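You operate a simulated robot arm through the tools that you are given. There is no shell and no other tool.

You run a simulated robot arm. Do the job below in one go: nothing can be reset, and whatever is moved stays where it is left.

JOB
Switch the meter on, set TURNS, zero it and prove it on the green master coil.
Fine: zero with the nest empty; clamp the coil to test; master back on its block; leave the meter on with READY lit.

It is judged by the outcome, as a careful person would: the job done as asked, and still so three seconds after it is handed in. It fails if anything else is knocked over, pushed out of place, dropped, spilled or broken.

ROBOT AND FRAMES
A 7-joint arm with a two-finger parallel gripper, fixed in place. Base frame: the origin is at the foot of the arm, x ahead of it, y to its left, z up; the work surface is at about z = 0.85. Readings come in m, degrees, newtons and seconds.
Its first joint turns from -149.0 to 149.0 degrees. Payload 3.43 kg.
The tool frame sits at the grasp point between the pads (the TCP): z along the fingers, y along the line on which they close. The tips reach 0.03 m beyond it. The gripper opens to 0.094 m. The fingers are 0.028 m wide and 0.01 m thick; the gripper's body (0.05 by 0.096 m) begins 0.055 m behind the TCP.
Orientation is told as [roll, pitch, yaw] about the base's x, y, z axes, in that order, counted from this pose: with the fingers straight down and closing along the base's y, the tool's x points along the base's -x, its y along +y and its z along -z.

CONTROLS
- The arm moves only by the tool play_rows. Its argument "plan" is a list that holds one entry, the list of rows, each a list of 6 numbers: the shift along the tool's x, y, z in units of 150 mm (1.0 is 150 mm), then the turn, a rotation vector about the tool's x, y, z in units of 60 degrees (1.0 is 60 degrees). In form: [[[x, y, z, rx, ry, rz], ...]]. A call has 1 to 20 rows; each row is the pose to reach, as a shift and turn from the pose commanded when the call began, along the tool's axes at that moment. "jaw" is the finger opening in m, from 0 to 0.094, set as the call begins (left out, the last holds). A call with a number of a shift or a turn outside -1 to 1 is refused whole. A row lasts 0.2 s, in which the tool goes at most 0.05 m and 8.6 degrees; a call with a longer step from one row to the next is refused whole, and so is a gripper value outside its range. A pose out of reach is approached as far as the arm can. The call stops where the force on the tool passes 60 N (or 10 N more than at its start, if that is more) or the arm is blocked; 0.2 s more then pass. Each finger travels about 0.045 m/s and halts on what it meets, pressing with about 44 N; the grip force reading is that of the motor and also rises with nothing between the fingers. The clock runs only during rows and for 0.2 s after the last one: add rows that repeat a pose to give the fingers time. The reply holds the time, the measured pose of the TCP, the force on the tool along the base axes, the opening and the grip force, in the units named above and with some noise, with the torque about the TCP (base axes, N m) and any sound that the robot's microphone picked up.
- Cameras (640 x 400 px; columns grow to the right, rows downward): "scene" is fixed at [0.4007, 0.6429, 1.4981]; the picture's right is [-0.65, -0.76, 0.00], its down [-0.49, 0.42, -0.77] and it looks along [0.58, -0.50, -0.64] (base axes); focal length 312 px, centre (320, 200). "wrist" rides on the gripper at [0.076, 0.014, -0.103] in the tool frame; the picture's right is [-0.18, 0.98, 0.00], its down [-0.75, -0.14, -0.64] and it looks along [-0.63, -0.12, 0.77] (tool axes); focal length 243 px, centre (320, 200). There is no depth. A picture from a camera that has moved, and an enlarged one, comes with that camera's place and axes in the base frame and with its lens. The place of the scene camera against the robot may be out by one fixed shift of up to 0.012 m in any direction.
- capture(camera): a new picture of that camera. No time passes.
- zoom(camera, box): a new picture of the part [left, top, right, bottom] of that camera's present view, enlarged. No time passes.
- job_done(): hands the job in; it is judged then, once.

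Nothing tells you positions but the pictures and the camera data. Unless the task says otherwise, let go and move clear before handing in.

The tools are called after "Call:" as name(argument=value, ...) on one line, values as JSON. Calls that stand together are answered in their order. play_rows: Moves the arm, as the interface text tells. Its arguments: {"type":"object","properties":{"plan":{"type":"array","items":{"type":"array","items":{"type":"array","items":{"type":"number"}}}},"jaw":{"type":"number"}},"required":["plan"]} The other tools are called the same way: capture (camera) takes a picture; zoom (camera, box) takes an enlarged picture of a part of a camera's view; job_done () hands the job in.

At the start:

```text
time_s: 0.0
tcp_pos: [0.9874, 0.0458, 1.179]
tcp_rot: [0.1, 0.1, 0.0]
contact_force: [0.0, 0.1, 0.8]
ft_torque: [0.0, -0.03, 0.02]
finger_gap: 0.0941
grip_force: 0.1
```

scene: 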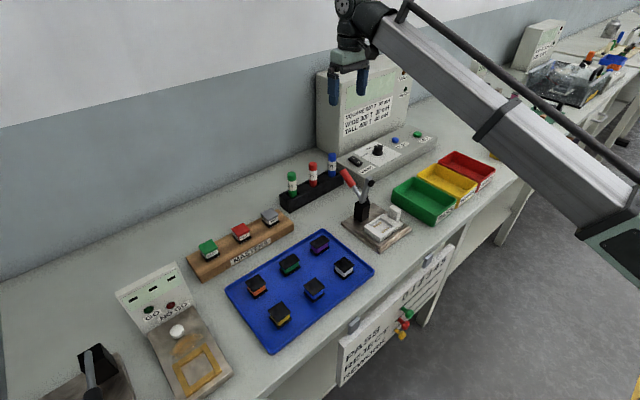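
wrist: 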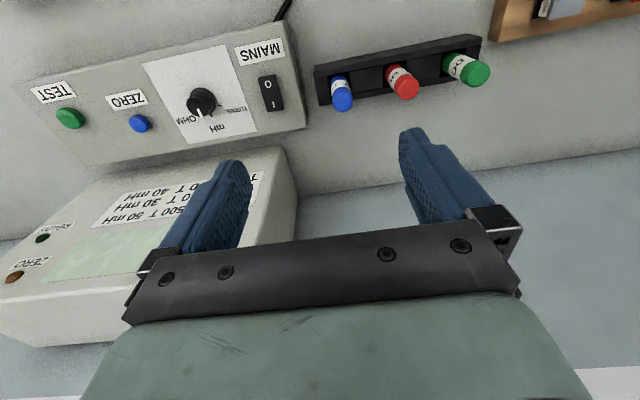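

I see a bench with a meter (mains rocker, rotary selector, ZERO and TEST buttons), a clamp nest, a masters rack with green, red and grey coils, and a blue tray. I'll zoom in on these before moving anything.

Call:
zoom(camera="scene", box=[310, 60, 450, 190])

Call:
zoom(camera="scene", box=[320, 150, 440, 260])

Call:
zoom(camera="scene", box=[170, 190, 310, 290])

Call:
zoom(camera="wrist", box=[0, 20, 320, 220])

Call:
zoom(camera="wrist", box=[0, 140, 320, 340])

Call:
zoom(camera="scene", box=[100, 250, 260, 400])

Call:
zoom(camera="scene", box=[330, 240, 470, 390])

```text
3.08 times, centred on (380, 125) of scene
camera zoom: at [0.4007, 0.6429, 1.4981], right [-0.65, -0.76, 0.0], down [-0.49, 0.42, -0.77], along [0.58, -0.5, -0.64], focal length 960 px, centre (135, 431)
```

zoom: 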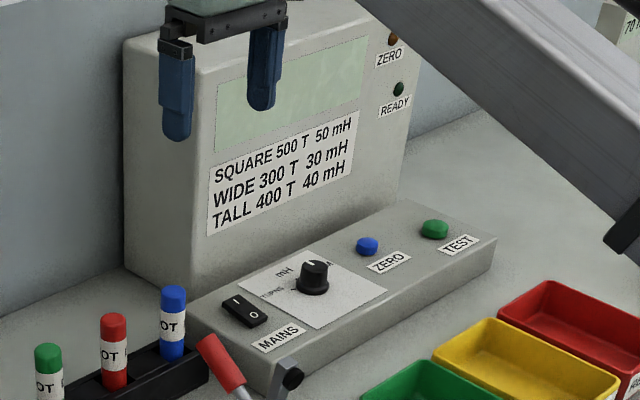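

```text
3.64 times, centred on (380, 205) of scene
camera zoom: at [0.4007, 0.6429, 1.4981], right [-0.65, -0.76, 0.0], down [-0.49, 0.42, -0.77], along [0.58, -0.5, -0.64], focal length 1135 px, centre (102, 182)
```

zoom: 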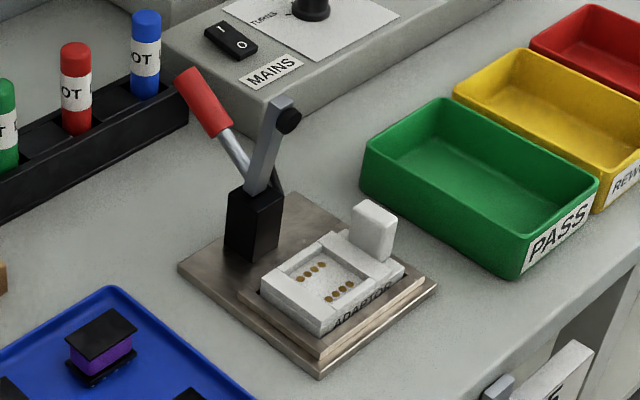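

```text
4.00 times, centred on (240, 240) of scene
camera zoom: at [0.4007, 0.6429, 1.4981], right [-0.65, -0.76, 0.0], down [-0.49, 0.42, -0.77], along [0.58, -0.5, -0.64], focal length 1248 px, centre (640, 40)
```

zoom: 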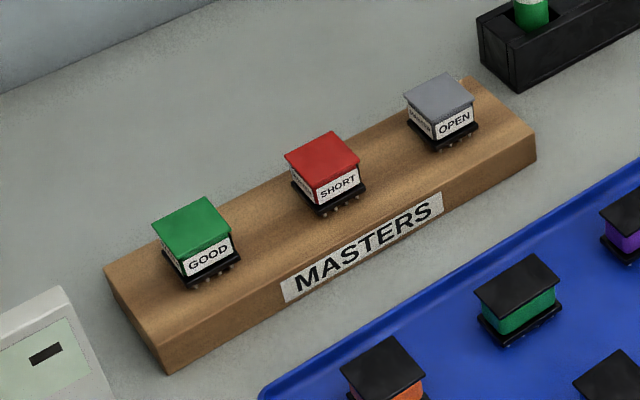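

```text
2.00 times, centred on (160, 120) of wrist
camera zoom: at [0.9101, 0.0614, 1.2795], right [0.18, 0.98, 0.0], down [0.75, -0.14, 0.64], along [0.63, -0.12, -0.77], focal length 485 px, centre (640, 360)
```

zoom: 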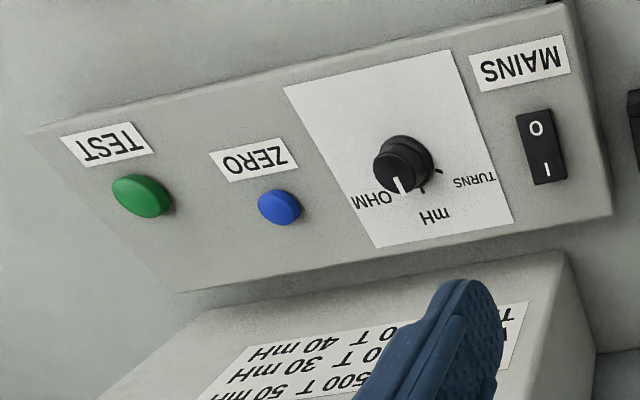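

```text
2.00 times, centred on (160, 240) of wrist
camera zoom: at [0.9101, 0.0614, 1.2795], right [0.18, 0.98, 0.0], down [0.75, -0.14, 0.64], along [0.63, -0.12, -0.77], focal length 485 px, centre (640, 120)
```

zoom: 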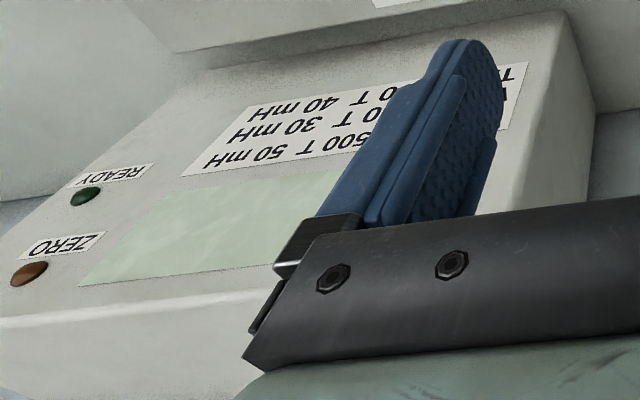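

```text
2.67 times, centred on (180, 325) of scene
camera zoom: at [0.4007, 0.6429, 1.4981], right [-0.65, -0.76, 0.0], down [-0.49, 0.42, -0.77], along [0.58, -0.5, -0.64], focal length 832 px, centre (693, -133)
```

zoom: 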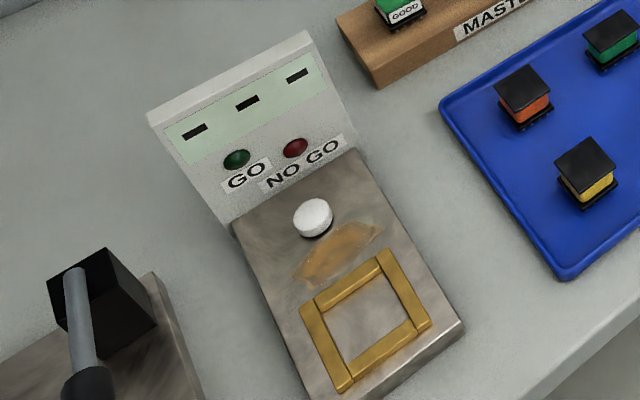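

```text
2.67 times, centred on (400, 315) of scene
camera zoom: at [0.4007, 0.6429, 1.4981], right [-0.65, -0.76, 0.0], down [-0.49, 0.42, -0.77], along [0.58, -0.5, -0.64], focal length 832 px, centre (107, -107)
```

zoom: 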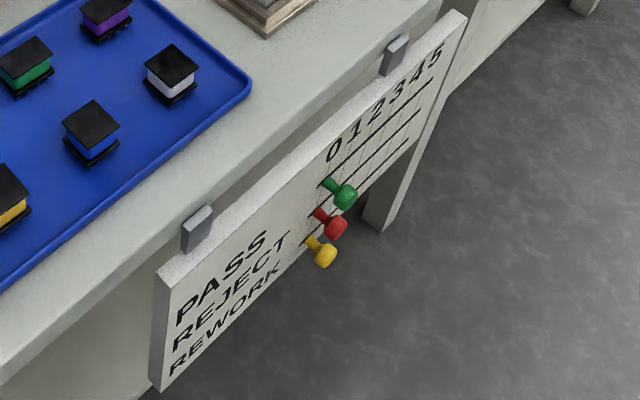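

The selector appears to sit at OHM and the meter looks off, since its display and lamps are dark. I'll move back to look at the control panel squarely.

Call:
play_rows(plan=[[[0.18, -0.19, 0.04, 0, 0, 0], [0.36, -0.38, 0.08, 0, 0, 0], [0.54, -0.57, 0.12, 0, 0, 0], [0.72, -0.76, 0.16, 0, 0, 0], [0.9, -0.95, 0.2, 0, 0, 0], [0.9, -0.95, 0.2, 0, 0, 0]]], jaw=0.094)

Call:
capture(camera="wrist")

Call:
capture(camera="scene")

```text
time_s: 1.4
tcp_pos: [0.8524, -0.1001, 1.1454]
tcp_rot: [-0.1, 0.0, 0.0]
contact_force: [0.5, 1.3, -0.3]
ft_torque: [-0.01, 0.0, 0.01]
finger_gap: 0.0939
grip_force: 0.1
```

```text
taken
camera wrist: at [0.776, -0.0825, 1.2473], right [0.18, 0.98, 0.0], down [0.75, -0.14, 0.64], along [0.63, -0.12, -0.77], focal length 243 px, centre (320, 200)
```

wrist: 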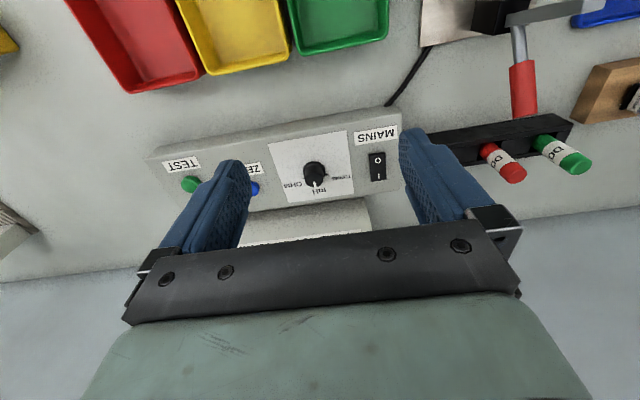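

```text
taken
```

scene: 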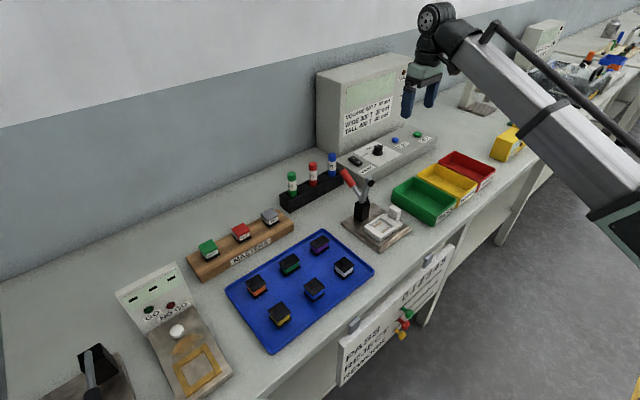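

Call:
zoom(camera="wrist", box=[240, 100, 440, 225])

Call:
zoom(camera="scene", box=[330, 120, 450, 195])

Call:
zoom(camera="scene", box=[310, 60, 430, 135])

Call:
zoom(camera="wrist", box=[140, 120, 300, 220])

```text
3.20 times, centred on (340, 162) of wrist
camera zoom: at [0.776, -0.0825, 1.2473], right [0.18, 0.98, 0.0], down [0.75, -0.14, 0.64], along [0.63, -0.12, -0.77], focal length 776 px, centre (256, 320)
```

zoom: 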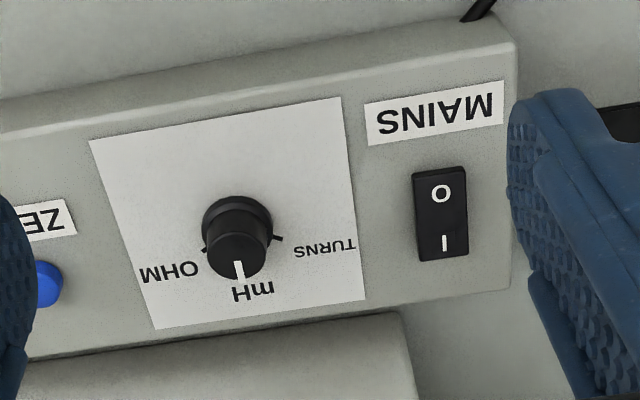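

```text
5.33 times, centred on (390, 158) of scene
camera zoom: at [0.4007, 0.6429, 1.4981], right [-0.65, -0.76, 0.0], down [-0.49, 0.42, -0.77], along [0.58, -0.5, -0.64], focal length 1664 px, centre (-53, 427)
```

zoom: 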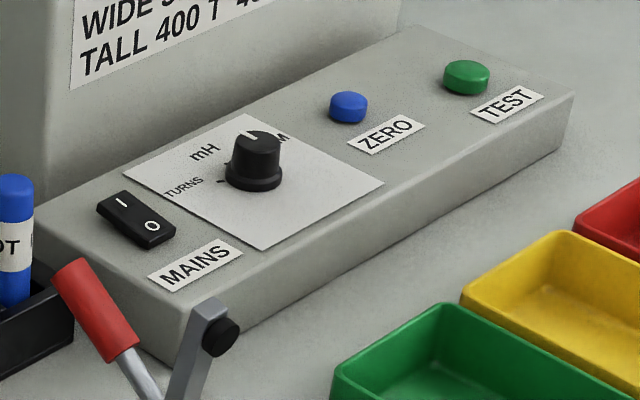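

```text
5.33 times, centred on (370, 98) of scene
camera zoom: at [0.4007, 0.6429, 1.4981], right [-0.65, -0.76, 0.0], down [-0.49, 0.42, -0.77], along [0.58, -0.5, -0.64], focal length 1664 px, centre (53, 747)
```

zoom: 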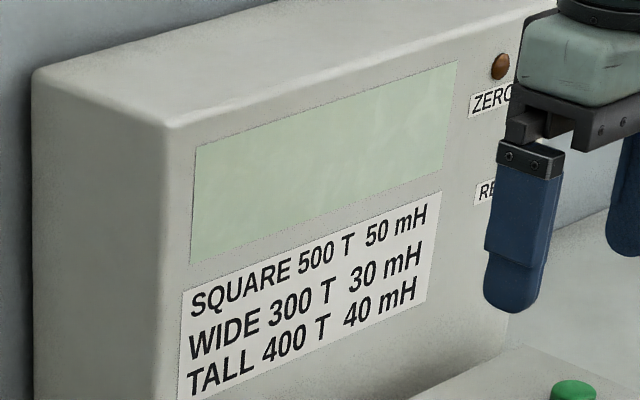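

```text
4.00 times, centred on (220, 170) of wrist
camera zoom: at [0.776, -0.0825, 1.2473], right [0.18, 0.98, 0.0], down [0.75, -0.14, 0.64], along [0.63, -0.12, -0.77], focal length 970 px, centre (720, 320)
```

zoom: 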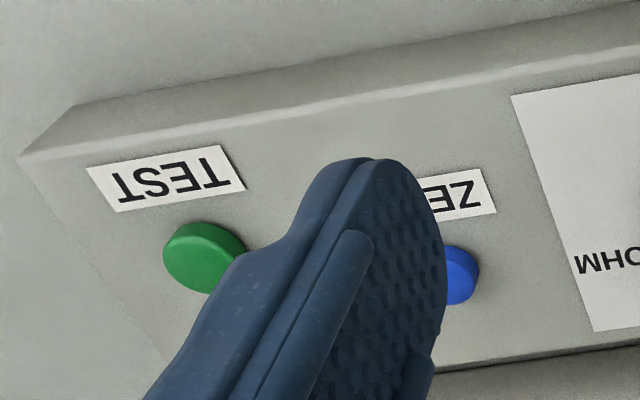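

Call:
zoom(camera="wrist", box=[285, 145, 365, 205])

Call:
zoom(camera="scene", box=[360, 135, 400, 165])

Call:
zoom(camera="wrist", box=[340, 130, 420, 190])

```text
6.67 times, centred on (325, 175) of wrist
camera zoom: at [0.776, -0.0825, 1.2473], right [0.18, 0.98, 0.0], down [0.75, -0.14, 0.64], along [0.63, -0.12, -0.77], focal length 1618 px, centre (287, 367)
```

zoom: 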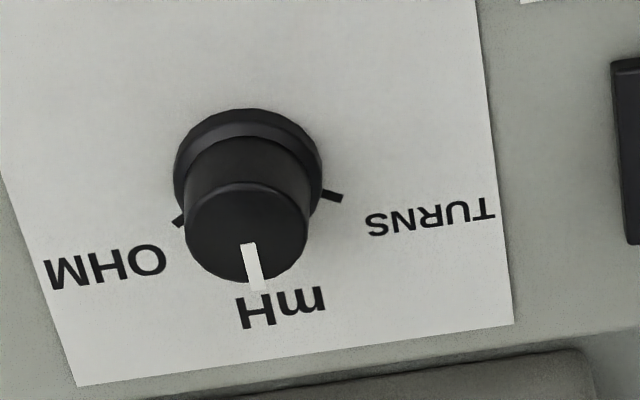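

```text
13.33 times, centred on (380, 150) of scene
camera zoom: at [0.4007, 0.6429, 1.4981], right [-0.65, -0.76, 0.0], down [-0.49, 0.42, -0.77], along [0.58, -0.5, -0.64], focal length 4161 px, centre (-480, 867)
```

zoom: 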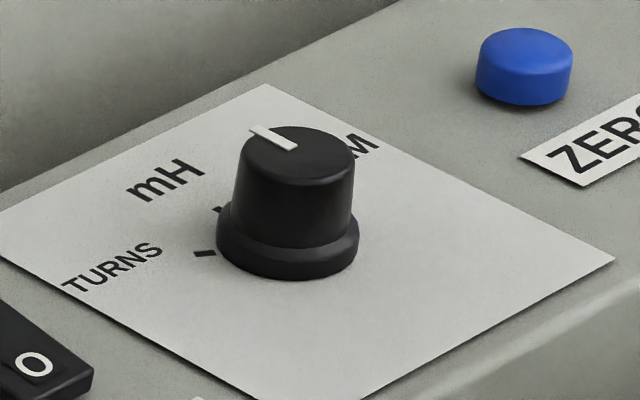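

```text
6.67 times, centred on (380, 160) of wrist
camera zoom: at [0.776, -0.0825, 1.2473], right [0.18, 0.98, 0.0], down [0.75, -0.14, 0.64], along [0.63, -0.12, -0.77], focal length 1618 px, centre (-80, 467)
```

zoom: 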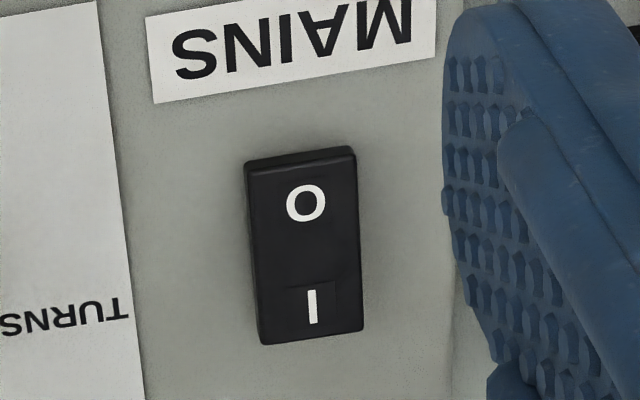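

The selector is at mH, with TURNS one 60° step counter-clockwise of it. The panel top is level at about z = 0.902. Next I'll look closely at the nest and its clamp before touching anything.

Call:
play_rows(plan=[[[0.2, 0.2, 0, 0, 0, 0], [0.4, 0.4, 0, 0, 0, 0], [0.6, 0.6, 0, 0, 0, 0], [0.8, 0.8, 0, 0, 0, 0], [1.0, 1.0, 0, 0, 0, 0], [1.0, 1.0, 0, 0, 0, 0]]])

Call:
capture(camera="wrist")

Call:
zoom(camera="wrist", box=[280, 20, 480, 145])

```text
time_s: 2.0
tcp_pos: [0.792, -0.036, 1.1461]
tcp_rot: [-0.2, -0.7, 0.4]
contact_force: [3.8, 2.0, -3.5]
ft_torque: [-0.32, 0.0, -0.21]
finger_gap: 0.094
grip_force: 0.1
stopped in row 3: the force on the tool passed its limit at 76 N (the readings are from after the stop); the commanded pose is now the measured one
```

```text
taken
camera wrist: at [0.7154, -0.0207, 1.2463], right [0.18, 0.98, 0.0], down [0.75, -0.13, 0.65], along [0.64, -0.12, -0.76], focal length 243 px, centre (320, 200)
```

wrist: 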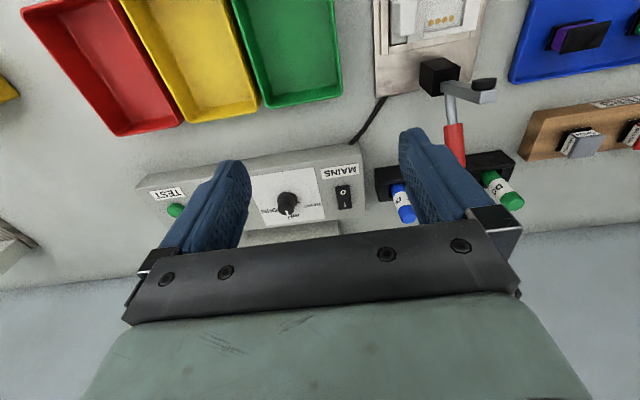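

```text
3.20 times, centred on (380, 82) of wrist
camera zoom: at [0.7154, -0.0207, 1.2463], right [0.18, 0.98, 0.0], down [0.75, -0.13, 0.65], along [0.64, -0.12, -0.76], focal length 776 px, centre (128, 576)
```

zoom: 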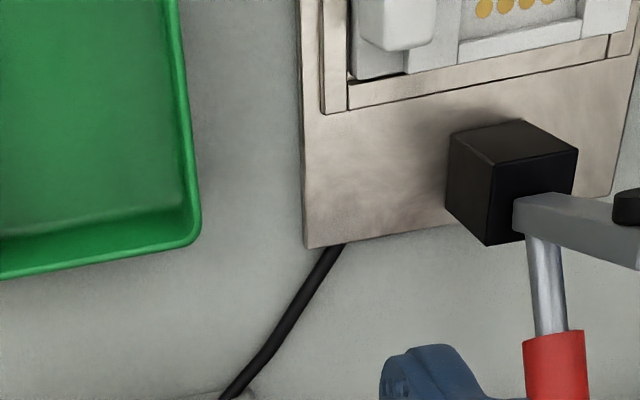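

Call:
capture(camera="scene")

```text
taken
```

scene: 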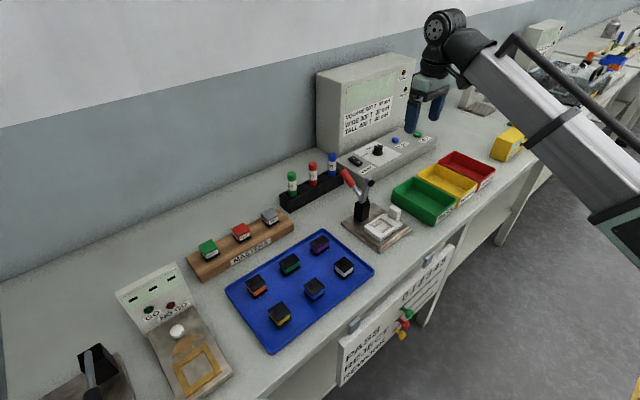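

Nothing in the picture is touching the arm, so the stop was most likely from moving briskly. I'll continue at a slower pace.

Call:
play_rows(plan=[[[0.1, 0.13, 0, 0, 0, 0], [0.2, 0.26, 0, 0, 0, 0], [0.3, 0.39, 0, 0, 0, 0], [0.4, 0.52, 0, 0, 0, 0], [0.5, 0.65, 0, 0, 0, 0], [0.6, 0.78, 0, 0, 0, 0], [0.7, 0.9, 0, 0, 0, 0], [0.7, 0.9, 0, 0, 0, 0]]])

Call:
capture(camera="wrist")

Call:
zoom(camera="wrist", box=[240, 40, 440, 165])

```text
time_s: 2.6
tcp_pos: [0.7728, -0.007, 1.1452]
tcp_rot: [-0.3, -1.4, 0.7]
contact_force: [7.9, 3.0, -11.7]
ft_torque: [-0.37, -0.11, -0.28]
finger_gap: 0.0942
grip_force: 0.2
stopped in row 2: the force on the tool passed its limit at 69 N (the readings are from after the stop); the commanded pose is now the measured one
```

```text
taken
camera wrist: at [0.6935, 0.0083, 1.2444], right [0.17, 0.99, 0.0], down [0.74, -0.13, 0.66], along [0.65, -0.11, -0.75], focal length 243 px, centre (320, 200)
```

wrist: 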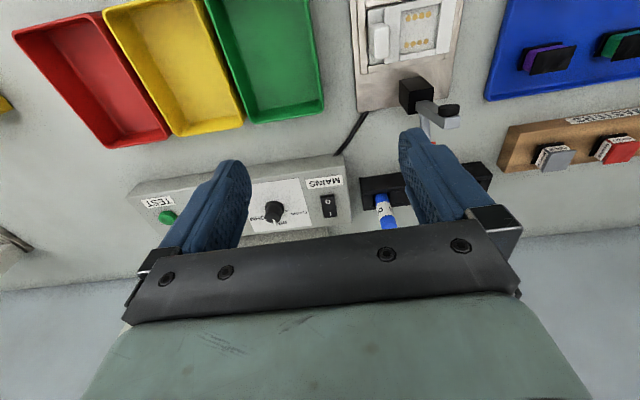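

```text
3.20 times, centred on (340, 102) of wrist
camera zoom: at [0.6935, 0.0083, 1.2444], right [0.17, 0.99, 0.0], down [0.74, -0.13, 0.66], along [0.65, -0.11, -0.75], focal length 776 px, centre (256, 512)
```

zoom: 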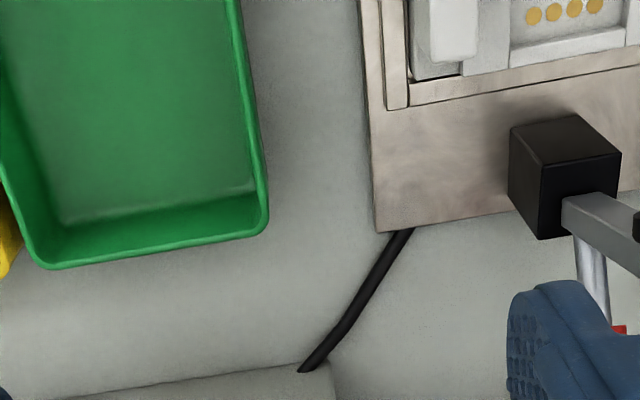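

The arm seems to be at its folded limit at this height rather than touching anything. I'll back off, square up, go lower, and then come in.

Call:
play_rows(plan=[[[-0.15, 0, 0, -0.005, 0.023, 0.012], [-0.25, 0, 0.15, -0.005, 0.023, 0.012], [-0.25, 0, 0.35, -0.005, 0.023, 0.012], [-0.25, 0, 0.55, -0.005, 0.023, 0.012], [-0.25, 0, 0.7, -0.005, 0.023, 0.012], [-0.25, 0, 0.7, -0.005, 0.023, 0.012]]])

```text
time_s: 4.0
tcp_pos: [0.8121, -0.006, 1.0402]
tcp_rot: [0.0, 0.1, 0.1]
contact_force: [0.3, 0.2, -0.2]
ft_torque: [-0.01, 0.01, -0.01]
finger_gap: 0.0945
grip_force: 0.0
```

Call:
play_rows(plan=[[[0.15, 0.1, 0, 0, 0, 0], [0.3, 0.2, 0, 0, 0, 0], [0.45, 0.3, 0, 0, 0, 0], [0.6, 0.4, 0, 0, 0, 0], [0.75, 0.5, 0, 0, 0, 0], [0.9, 0.6, 0, 0, 0, 0], [0.9, 0.6, 0, 0, 0, 0]]])

Call:
capture(camera="wrist")

Call:
zoom(camera="wrist", box=[240, 40, 440, 165])

```text
time_s: 5.6
tcp_pos: [0.676, 0.0847, 1.0416]
tcp_rot: [0.0, 0.2, 0.0]
contact_force: [-0.7, 1.1, 0.4]
ft_torque: [0.02, 0.01, 0.0]
finger_gap: 0.094
grip_force: 0.1
```

```text
taken
camera wrist: at [0.6003, 0.1, 1.143], right [0.18, 0.98, 0.0], down [0.76, -0.14, 0.64], along [0.63, -0.12, -0.77], focal length 243 px, centre (320, 200)
```

wrist: 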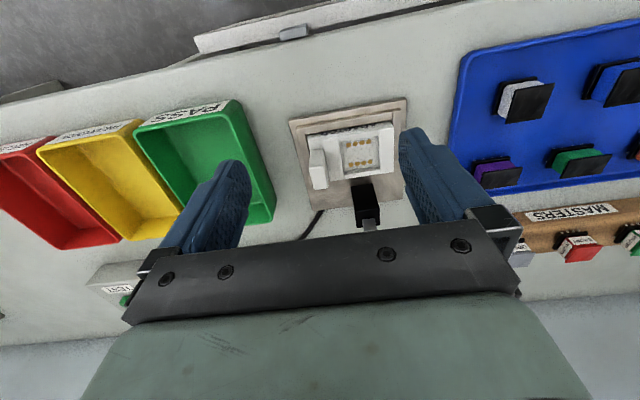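

```text
3.20 times, centred on (340, 102) of wrist
camera zoom: at [0.6003, 0.1, 1.143], right [0.18, 0.98, 0.0], down [0.76, -0.14, 0.64], along [0.63, -0.12, -0.77], focal length 776 px, centre (256, 512)
```

zoom: 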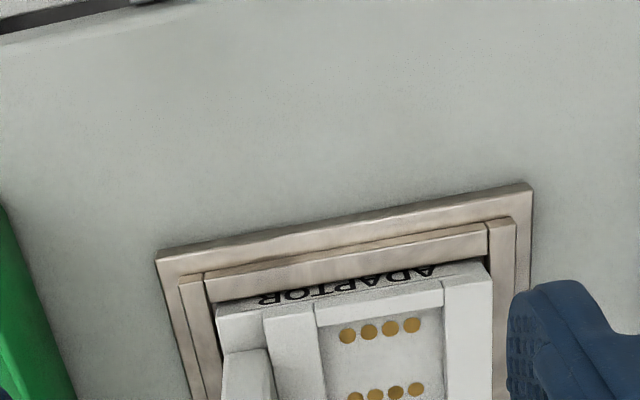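

Call:
zoom(camera="wrist", box=[270, 80, 430, 240])

Call:
zoom(camera="scene", box=[330, 160, 420, 260])

Call:
zoom(camera="wrist", box=[490, 190, 640, 290])

```text
2.50 times, centred on (350, 160) of wrist
camera zoom: at [0.6003, 0.1, 1.143], right [0.18, 0.98, 0.0], down [0.76, -0.14, 0.64], along [0.63, -0.12, -0.77], focal length 606 px, centre (245, 300)
```

zoom: 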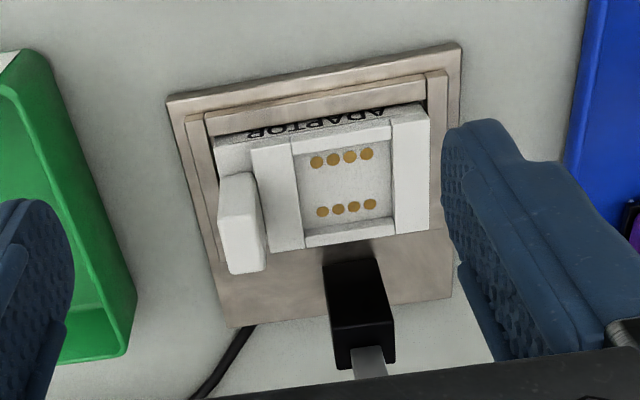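

```text
4.00 times, centred on (375, 210) of scene
camera zoom: at [0.4007, 0.6429, 1.4981], right [-0.65, -0.76, 0.0], down [-0.49, 0.42, -0.77], along [0.58, -0.5, -0.64], focal length 1248 px, centre (100, 160)
```

zoom: 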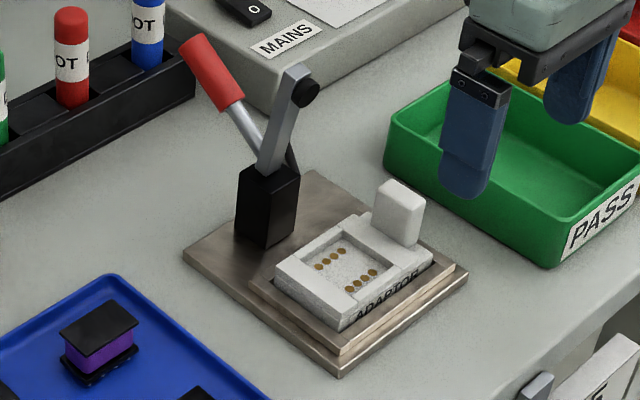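

```text
4.00 times, centred on (565, 240) of wrist
camera zoom: at [0.6003, 0.1, 1.143], right [0.18, 0.98, 0.0], down [0.76, -0.14, 0.64], along [0.63, -0.12, -0.77], focal length 970 px, centre (-660, 40)
```

zoom: 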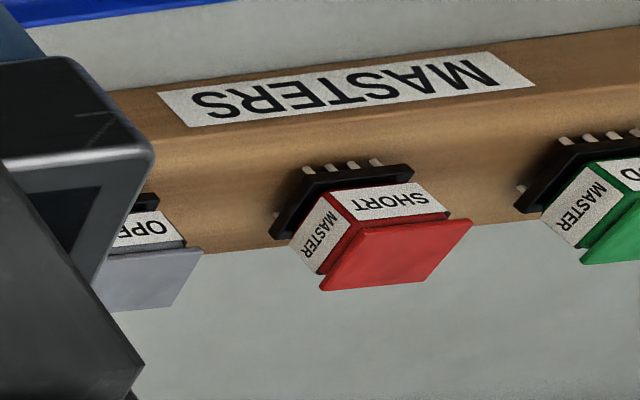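

The nest is empty, with an adaptor whose square pocket is about 46 mm, centred near (0.758, 0.12). The clamp is open, with its post at y≈0.12 and its red handle leaning back toward the meter. The mains rocker is at O, so I'll close the fingers and go to its "I" end.

Call:
play_rows(plan=[[[0, -0.15, 0, 0, 0, 0], [0, -0.3, 0, 0, 0, 0], [0, -0.45, 0, 0, 0, 0], [0, -0.6, 0, 0, 0, 0], [-0.05, -0.75, 0, 0, 0, 0], [-0.2, -0.75, -0.05, 0, 0, 0], [-0.35, -0.75, -0.1, 0, 0, 0], [-0.5, -0.75, -0.15, 0, 0, 0], [-0.65, -0.75, -0.2, 0, 0, 0], [-0.8, -0.75, -0.25, 0, 0, 0], [-1.0, -0.75, -0.3, 0, 0, 0], [-1.0, -0.75, -0.3, 0, 0, 0]]], jaw=0.0)

```text
time_s: 8.2
tcp_pos: [0.825, -0.0296, 1.0841]
tcp_rot: [0.0, 0.2, 0.2]
contact_force: [0.8, 0.3, 0.9]
ft_torque: [0.0, 0.0, 0.0]
finger_gap: 0.0
grip_force: 33.1
```

Call:
play_rows(plan=[[[-0.17, 0, 0, 0, -0.06, 0], [-0.34, 0, 0, 0, -0.12, 0], [-0.51, 0, 0, 0, -0.18, 0], [-0.68, 0, 0.05, 0, -0.24, 0], [-0.85, 0, 0.1, 0, -0.3, 0], [-1.0, 0.01, 0.2, 0, -0.333, 0], [-1.0, 0.01, 0.2, 0, -0.333, 0]]])

Call:
capture(camera="wrist")

Call:
capture(camera="scene")

```text
time_s: 9.8
tcp_pos: [0.9778, -0.0276, 1.0525]
tcp_rot: [0.1, -19.8, 0.1]
contact_force: [0.6, 0.1, -0.1]
ft_torque: [-0.02, 0.01, 0.04]
finger_gap: 0.0001
grip_force: 32.4
```

```text
taken
camera wrist: at [0.8703, -0.0124, 1.1229], right [0.17, 0.98, 0.06], down [0.49, -0.14, 0.86], along [0.85, -0.12, -0.51], focal length 243 px, centre (320, 200)
```

wrist: 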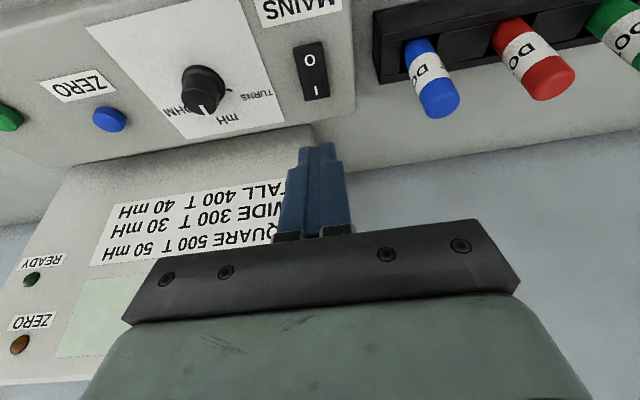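

```text
taken
```

scene: 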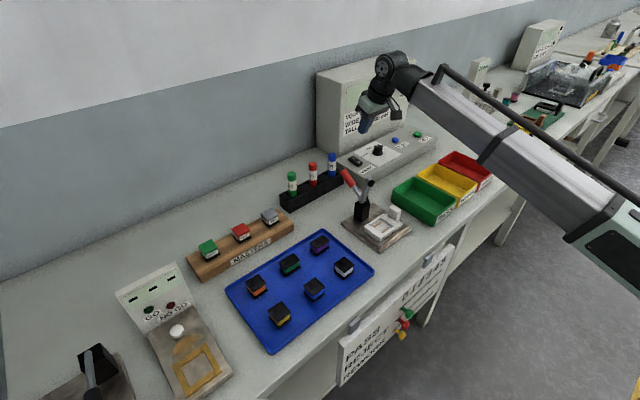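

The rocker's "I" mark triangulates again to about (1.016, -0.028, 0.915). I'll come down on its I end.

Call:
play_rows(plan=[[[0.005, 0, 0.2, 0, 0, 0], [0.01, 0, 0.4, 0, 0, 0], [0.015, 0, 0.55, 0, 0, 0], [0.021, 0, 0.648, 0, 0, 0], [0.04, 0, 0.7, 0, 0, 0], [0.055, 0, 0.74, 0, 0, 0], [0.066, 0, 0.77, 0, 0, 0], [0.075, 0, 0.795, 0, 0, 0], [0.082, 0, 0.815, 0, 0, 0], [0.082, 0, 0.815, 0, 0, 0]]])

Call:
capture(camera="wrist")

Call:
zoom(camera="scene", box=[310, 60, 450, 190])

```text
time_s: 11.8
tcp_pos: [1.0089, -0.0275, 0.9445]
tcp_rot: [0.0, -20.5, 0.1]
contact_force: [-2.3, 0.8, 20.5]
ft_torque: [-0.03, 0.12, 0.03]
finger_gap: 0.0
grip_force: 32.8
stopped in row 9: the force on the tool passed its limit at 66 N (the readings are from after the stop); the commanded pose is now the measured one
```

```text
taken
camera wrist: at [0.9006, -0.0121, 1.0135], right [0.17, 0.98, 0.06], down [0.48, -0.14, 0.87], along [0.86, -0.12, -0.5], focal length 243 px, centre (320, 200)
```

wrist: 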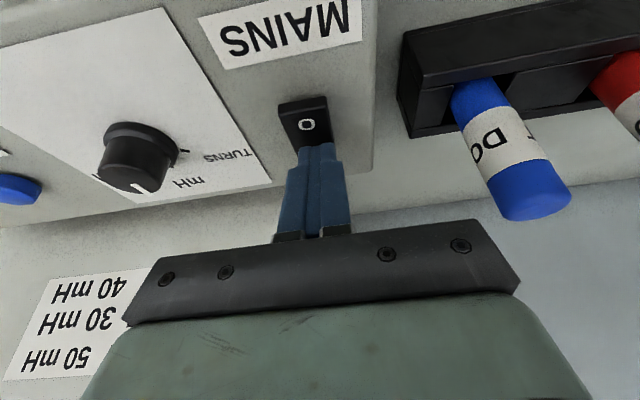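

```text
3.08 times, centred on (380, 125) of scene
camera zoom: at [0.4007, 0.6429, 1.4981], right [-0.65, -0.76, 0.0], down [-0.49, 0.42, -0.77], along [0.58, -0.5, -0.64], focal length 960 px, centre (135, 431)
```

zoom: 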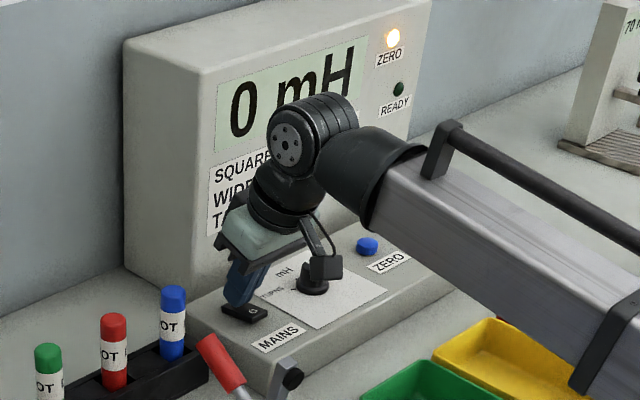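

The meter is on, showing "0 mH" with the amber ZERO lamp lit. I'll lift, move over the knob, open the fingers part way and check the knob's centre.

Call:
play_rows(plan=[[[0, 0, -0.1, 0, 0, 0], [0, 0, -0.25, 0, 0, 0], [0, 0, -0.4, 0, 0, 0], [0, 0, -0.55, 0, 0, 0], [0, -0.15, -0.6, 0, 0.05, 0], [0, -0.3, -0.6, 0, 0.1, 0], [0, -0.45, -0.6, 0, 0.15, 0], [0, -0.6, -0.6, 0, 0.175, 0], [0, -0.69, -0.6, 0, 0.175, 0], [0, -0.69, -0.6, 0, 0.175, 0]]], jaw=0.0)

Call:
capture(camera="wrist")

Call:
zoom(camera="wrist", box=[260, 20, 420, 120])

```text
time_s: 14.0
tcp_pos: [0.9777, -0.1307, 1.027]
tcp_rot: [0.0, -9.9, 0.1]
contact_force: [0.2, -0.6, 0.0]
ft_torque: [0.02, -0.01, 0.01]
finger_gap: 0.0001
grip_force: 32.9
```

```text
taken
camera wrist: at [0.8847, -0.1155, 1.1145], right [0.18, 0.98, 0.03], down [0.63, -0.14, 0.76], along [0.75, -0.12, -0.65], focal length 243 px, centre (320, 200)
```

wrist: 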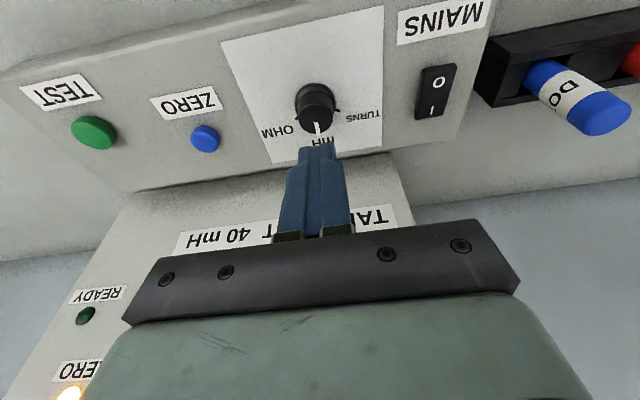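

```text
4.00 times, centred on (340, 70) of wrist
camera zoom: at [0.8847, -0.1155, 1.1145], right [0.18, 0.98, 0.03], down [0.63, -0.14, 0.76], along [0.75, -0.12, -0.65], focal length 970 px, centre (240, 720)
```

zoom: 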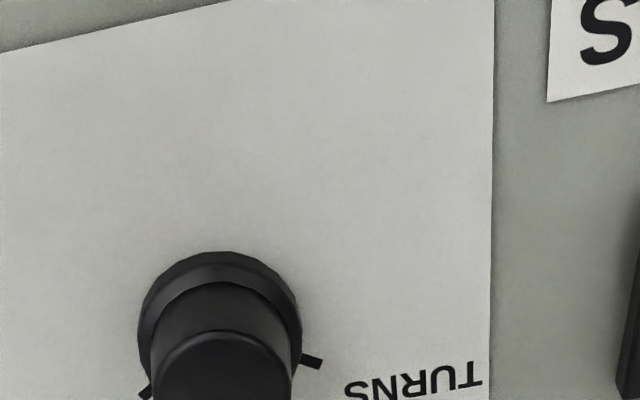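

Call:
play_rows(plan=[[[0, 0, 0, 0.0174, 0, 0.0985], [0, 0, 0, 0.0347, 0, 0.197], [0, 0, 0, 0.0521, 0, 0.2954], [-0.02, 0.002, 0.08, 0.0694, 0, 0.3939], [-0.043, 0.005, 0.19, 0.0868, 0, 0.4924], [-0.043, 0.005, 0.19, 0.0868, 0, 0.4924]]], jaw=0.052)

Call:
capture(camera="wrist")

Call:
zoom(camera="scene", box=[330, 100, 450, 175])

```text
time_s: 15.4
tcp_pos: [0.9879, -0.1314, 0.9987]
tcp_rot: [-0.2, -9.9, -30.0]
contact_force: [0.7, -0.4, 0.1]
ft_torque: [0.02, 0.0, -0.02]
finger_gap: 0.0521
grip_force: 0.0
```

```text
taken
camera wrist: at [0.915, -0.0708, 1.0858], right [0.65, 0.76, 0.03], down [0.48, -0.44, 0.76], along [0.59, -0.48, -0.65], focal length 243 px, centre (320, 200)
```

wrist: 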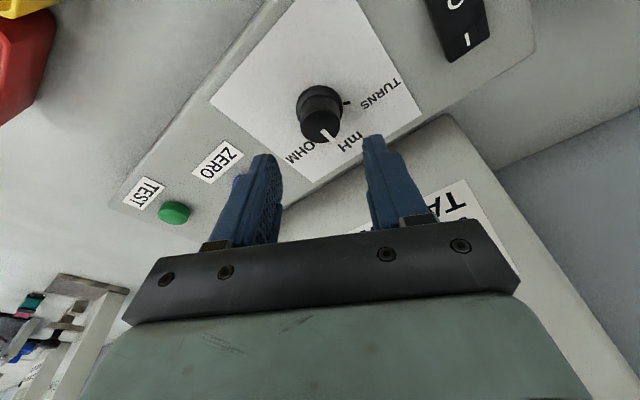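

```text
5.33 times, centred on (390, 138) of scene
camera zoom: at [0.4007, 0.6429, 1.4981], right [-0.65, -0.76, 0.0], down [-0.49, 0.42, -0.77], along [0.58, -0.5, -0.64], focal length 1664 px, centre (-53, 533)
```

zoom: 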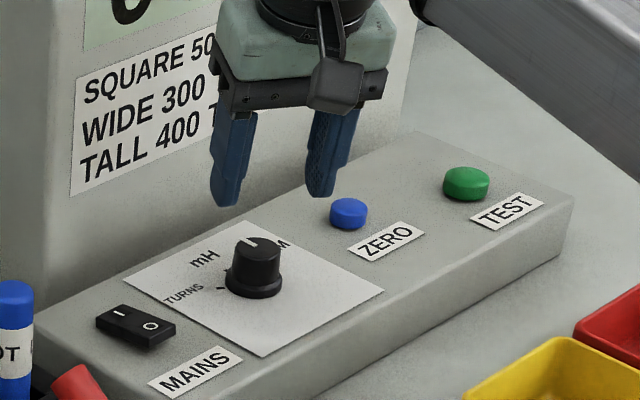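

Call:
play_rows(plan=[[[0.012, 0.0137, 0.08, 0, 0, 0], [0.024, 0.0137, 0.16, 0, 0, 0], [0.036, 0.0137, 0.24, 0, 0, 0], [0.048, 0.0137, 0.32, 0, 0, 0], [0.059, 0.0137, 0.373, 0, 0, 0], [0.059, 0.0137, 0.373, 0, 0, 0]]])

Call:
capture(camera="wrist")

Call:
zoom(camera="scene", box=[330, 100, 450, 175])

```text
time_s: 16.8
tcp_pos: [0.9885, -0.1289, 0.9414]
tcp_rot: [0.0, -9.9, -29.9]
contact_force: [-0.1, 0.0, -0.2]
ft_torque: [-0.03, 0.02, -0.01]
finger_gap: 0.052
grip_force: 0.2
```

```text
taken
camera wrist: at [0.916, -0.0691, 1.0296], right [0.65, 0.76, 0.03], down [0.48, -0.44, 0.76], along [0.59, -0.48, -0.65], focal length 243 px, centre (320, 200)
```

wrist: 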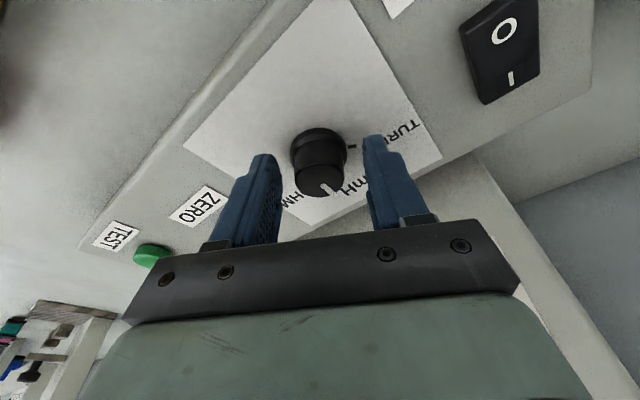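

```text
5.33 times, centred on (390, 138) of scene
camera zoom: at [0.4007, 0.6429, 1.4981], right [-0.65, -0.76, 0.0], down [-0.49, 0.42, -0.77], along [0.58, -0.5, -0.64], focal length 1664 px, centre (-53, 533)
```

zoom: 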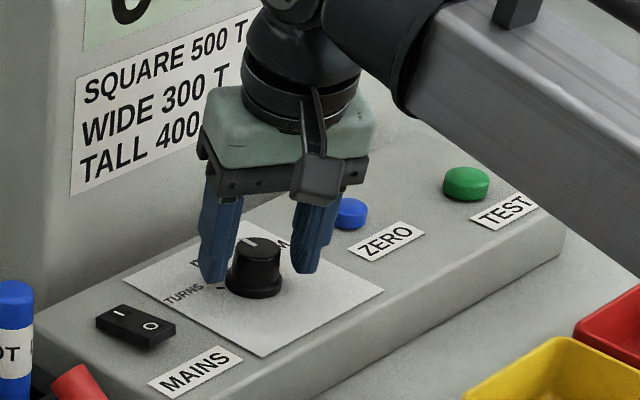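

The fingers straddle the knob, centred on it. I'll close on it.

Call:
play_rows(plan=[[[0, 0, 0, 0, 0, 0], [0, 0, 0, 0, 0, 0], [0, 0, 0, 0, 0, 0], [0, 0, 0, 0, 0, 0]]], jaw=0.02)

```text
time_s: 17.8
tcp_pos: [0.9875, -0.1305, 0.9417]
tcp_rot: [-0.2, -9.8, -30.0]
contact_force: [-5.9, -10.4, -2.2]
ft_torque: [-0.3, 0.3, -0.08]
finger_gap: 0.0309
grip_force: 44.3
```

Call:
play_rows(plan=[[[-0.001, -0.002, 0, -0.0174, 0, -0.0985], [-0.002, -0.004, 0, -0.0347, 0, -0.197], [-0.003, -0.006, 0, -0.0521, 0, -0.2954], [-0.005, -0.008, 0, -0.0694, 0, -0.3939], [-0.006, -0.01, 0, -0.0868, 0, -0.4924], [-0.007, -0.012, 0, -0.1042, 0, -0.5909], [-0.008, -0.014, 0, -0.1215, 0, -0.6894], [-0.009, -0.016, 0, -0.1389, 0, -0.7878], [-0.01, -0.018, 0, -0.1562, 0, -0.8863], [-0.0115, -0.02, 0, -0.1736, 0, -0.9848], [-0.0115, -0.02, 0, -0.1736, 0, -0.9848]]])

Call:
zoom(camera="scene", box=[310, 60, 450, 190])

Call:
capture(camera="wrist")

```text
time_s: 20.2
tcp_pos: [0.9912, -0.1373, 0.9441]
tcp_rot: [-0.7, -9.6, 30.0]
contact_force: [11.4, -41.3, 3.6]
ft_torque: [-1.45, -0.04, -0.74]
finger_gap: 0.0307
grip_force: 45.2
```

```text
3.08 times, centred on (380, 125) of scene
camera zoom: at [0.4007, 0.6429, 1.4981], right [-0.65, -0.76, 0.0], down [-0.49, 0.42, -0.77], along [0.58, -0.5, -0.64], focal length 960 px, centre (135, 431)
```

zoom: 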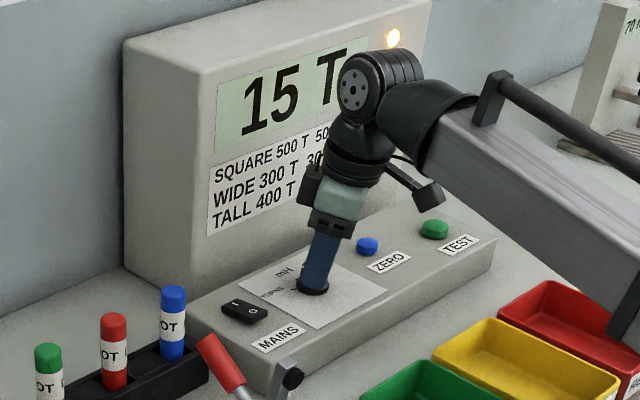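

```text
taken
camera wrist: at [0.9035, -0.1695, 1.0311], right [-0.33, 0.94, 0.02], down [0.62, 0.2, 0.76], along [0.71, 0.27, -0.65], focal length 243 px, centre (320, 200)
```

wrist: 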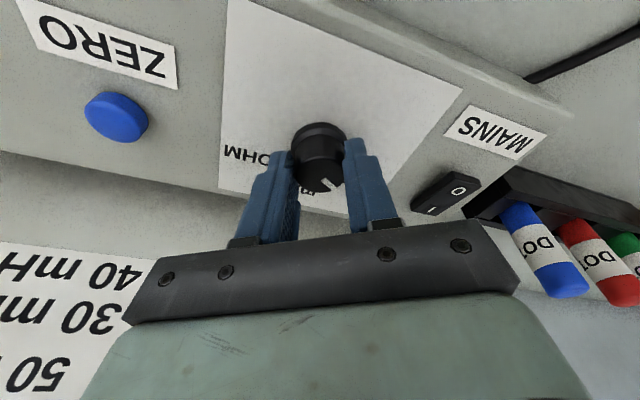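

The display now reads "15 T", so TURNS is selected and shows an offset. I'll release the knob and check the pointer.

Call:
play_rows(plan=[[[0.0, 0.03, 0, 0, 0, 0], [0.0, 0.03, 0, 0, 0, 0], [0.0, 0.03, 0, 0, 0, 0], [0.0, 0.03, 0, 0, 0, 0]]], jaw=0.052)

Call:
zoom(camera="wrist", box=[220, 80, 420, 205])

```text
time_s: 21.2
tcp_pos: [0.9883, -0.1278, 0.9438]
tcp_rot: [0.2, -9.8, 30.1]
contact_force: [2.0, -1.2, -0.7]
ft_torque: [-0.07, -0.1, -0.03]
finger_gap: 0.053
grip_force: 0.5
```

```text
3.20 times, centred on (320, 142) of wrist
camera zoom: at [0.8998, -0.1613, 1.0309], right [-0.34, 0.94, 0.03], down [0.62, 0.19, 0.76], along [0.71, 0.28, -0.65], focal length 776 px, centre (320, 384)
```

zoom: 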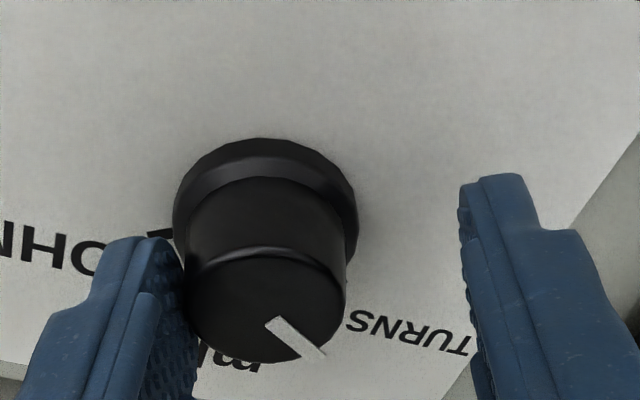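

Call:
play_rows(plan=[[[0, -0.03, 0, 0, 0, 0], [-0.02, -0.03, -0.11, 0, 0, 0], [-0.04, -0.03, -0.23, 0, 0, 0], [-0.06, -0.03, -0.34, 0, 0, 0], [-0.081, -0.03, -0.46, 0, 0, 0], [-0.1, -0.03, -0.57, 0, 0, 0], [-0.1, -0.03, -0.57, 0, 0, 0]]])

Call:
capture(camera="wrist")

Call:
zoom(camera="scene", box=[310, 60, 450, 190])

```text
time_s: 22.8
tcp_pos: [0.9904, -0.133, 1.03]
tcp_rot: [0.2, -9.9, 30.1]
contact_force: [0.1, 0.5, 0.3]
ft_torque: [0.02, 0.0, 0.01]
finger_gap: 0.0521
grip_force: 0.1
```

```text
taken
camera wrist: at [0.9026, -0.1657, 1.1168], right [-0.34, 0.94, 0.03], down [0.62, 0.19, 0.76], along [0.71, 0.28, -0.65], focal length 243 px, centre (320, 200)
```

wrist: 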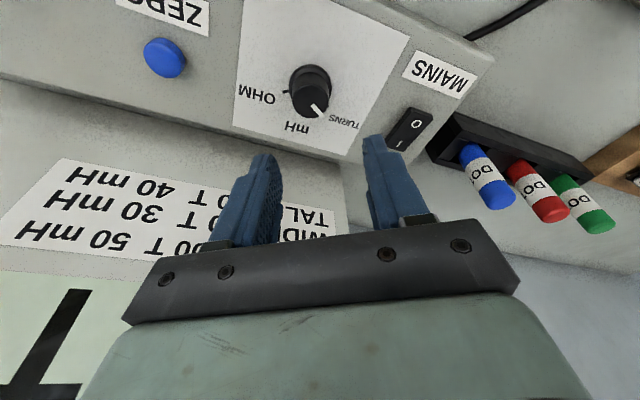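

```text
3.08 times, centred on (380, 125) of scene
camera zoom: at [0.4007, 0.6429, 1.4981], right [-0.65, -0.76, 0.0], down [-0.49, 0.42, -0.77], along [0.58, -0.5, -0.64], focal length 960 px, centre (135, 431)
```

zoom: 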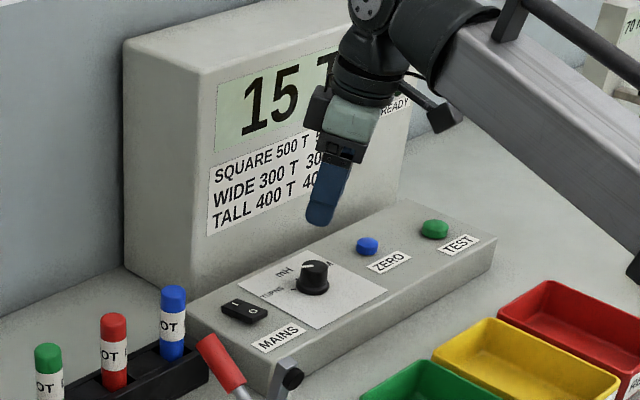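

The pointer is on TURNS and the ZERO lamp is still amber. The nest is empty, so I'll close the fingers and go to the blue ZERO button at about (1.005, -0.2445).

Call:
play_rows(plan=[[[0, 0, 0, 0.0186, 0, 0.1055], [0, 0, 0, 0.0372, 0, 0.211], [0, 0, 0, 0.0558, 0, 0.3165], [0, 0, 0, 0.0744, 0, 0.422], [0, 0, 0, 0.093, 0, 0.5275], [0, 0, 0, 0.1116, 0, 0.633], [0, 0, 0, 0.1302, 0, 0.7386], [0, 0, 0, 0.1302, 0, 0.7386]]], jaw=0.0)

Call:
play_rows(plan=[[[-0.02, -0.15, 0, 0, -0.03, 0], [-0.05, -0.3, 0, 0, -0.06, 0], [-0.08, -0.45, 0.05, 0, -0.09, 0], [-0.11, -0.6, 0.2, 0, -0.12, 0], [-0.13, -0.693, 0.33, 0, -0.133, 0], [-0.145, -0.693, 0.465, 0, -0.133, 0], [-0.145, -0.693, 0.465, 0, -0.133, 0]]])

Call:
capture(camera="wrist")

Call:
zoom(camera="scene", box=[330, 100, 450, 175])

```text
time_s: 24.6
tcp_pos: [0.9899, -0.1319, 1.0313]
tcp_rot: [-0.1, -9.8, -15.0]
contact_force: [0.3, -0.2, 0.6]
ft_torque: [0.0, -0.01, 0.03]
finger_gap: 0.0
grip_force: 32.6
```

```text
time_s: 26.2
tcp_pos: [0.9971, -0.2423, 0.9646]
tcp_rot: [0.0, -17.8, -14.9]
contact_force: [0.6, -0.4, -1.0]
ft_torque: [-0.02, 0.01, -0.01]
finger_gap: 0.0
grip_force: 33.6
```

```text
taken
camera wrist: at [0.8995, -0.2008, 1.0382], right [0.42, 0.9, 0.06], down [0.47, -0.27, 0.84], along [0.78, -0.33, -0.54], focal length 243 px, centre (320, 200)
```

wrist: 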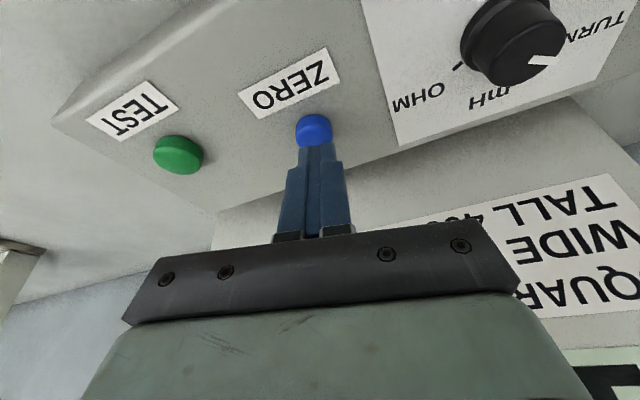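

```text
5.33 times, centred on (390, 138) of scene
camera zoom: at [0.4007, 0.6429, 1.4981], right [-0.65, -0.76, 0.0], down [-0.49, 0.42, -0.77], along [0.58, -0.5, -0.64], focal length 1664 px, centre (-53, 533)
```

zoom: 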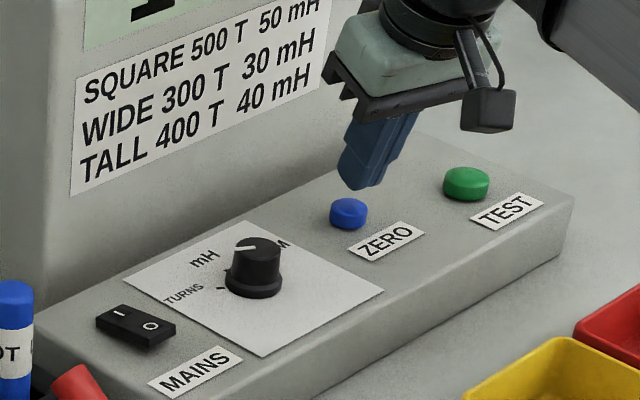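

Call:
play_rows(plan=[[[0.04, 0, 0.06, 0, 0, 0], [0.055, 0, 0.114, 0, 0, 0], [0.063, 0, 0.14, 0, 0, 0], [0.069, 0, 0.158, 0, 0, 0], [0.075, 0, 0.177, 0, 0, 0], [0.081, 0, 0.196, 0, 0, 0], [0.081, 0, 0.196, 0, 0, 0]]])

Call:
zoom(camera="scene", box=[310, 60, 450, 190])

```text
time_s: 27.8
tcp_pos: [0.9928, -0.2409, 0.9335]
tcp_rot: [0.0, -18.0, -14.9]
contact_force: [0.5, -1.8, 20.4]
ft_torque: [-0.13, -0.12, 0.0]
finger_gap: 0.0001
grip_force: 33.2
heard: click
```

```text
3.08 times, centred on (380, 125) of scene
camera zoom: at [0.4007, 0.6429, 1.4981], right [-0.65, -0.76, 0.0], down [-0.49, 0.42, -0.77], along [0.58, -0.5, -0.64], focal length 960 px, centre (135, 431)
```

zoom: 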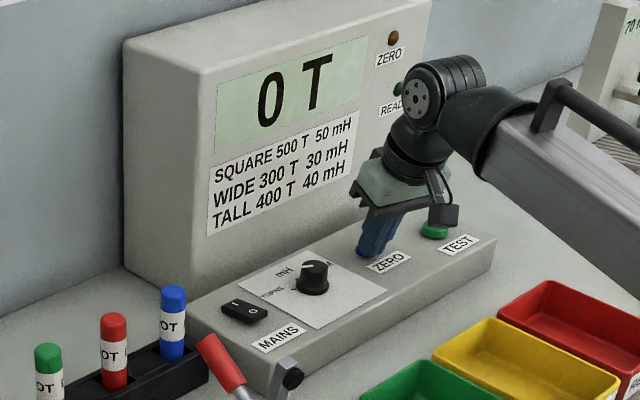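

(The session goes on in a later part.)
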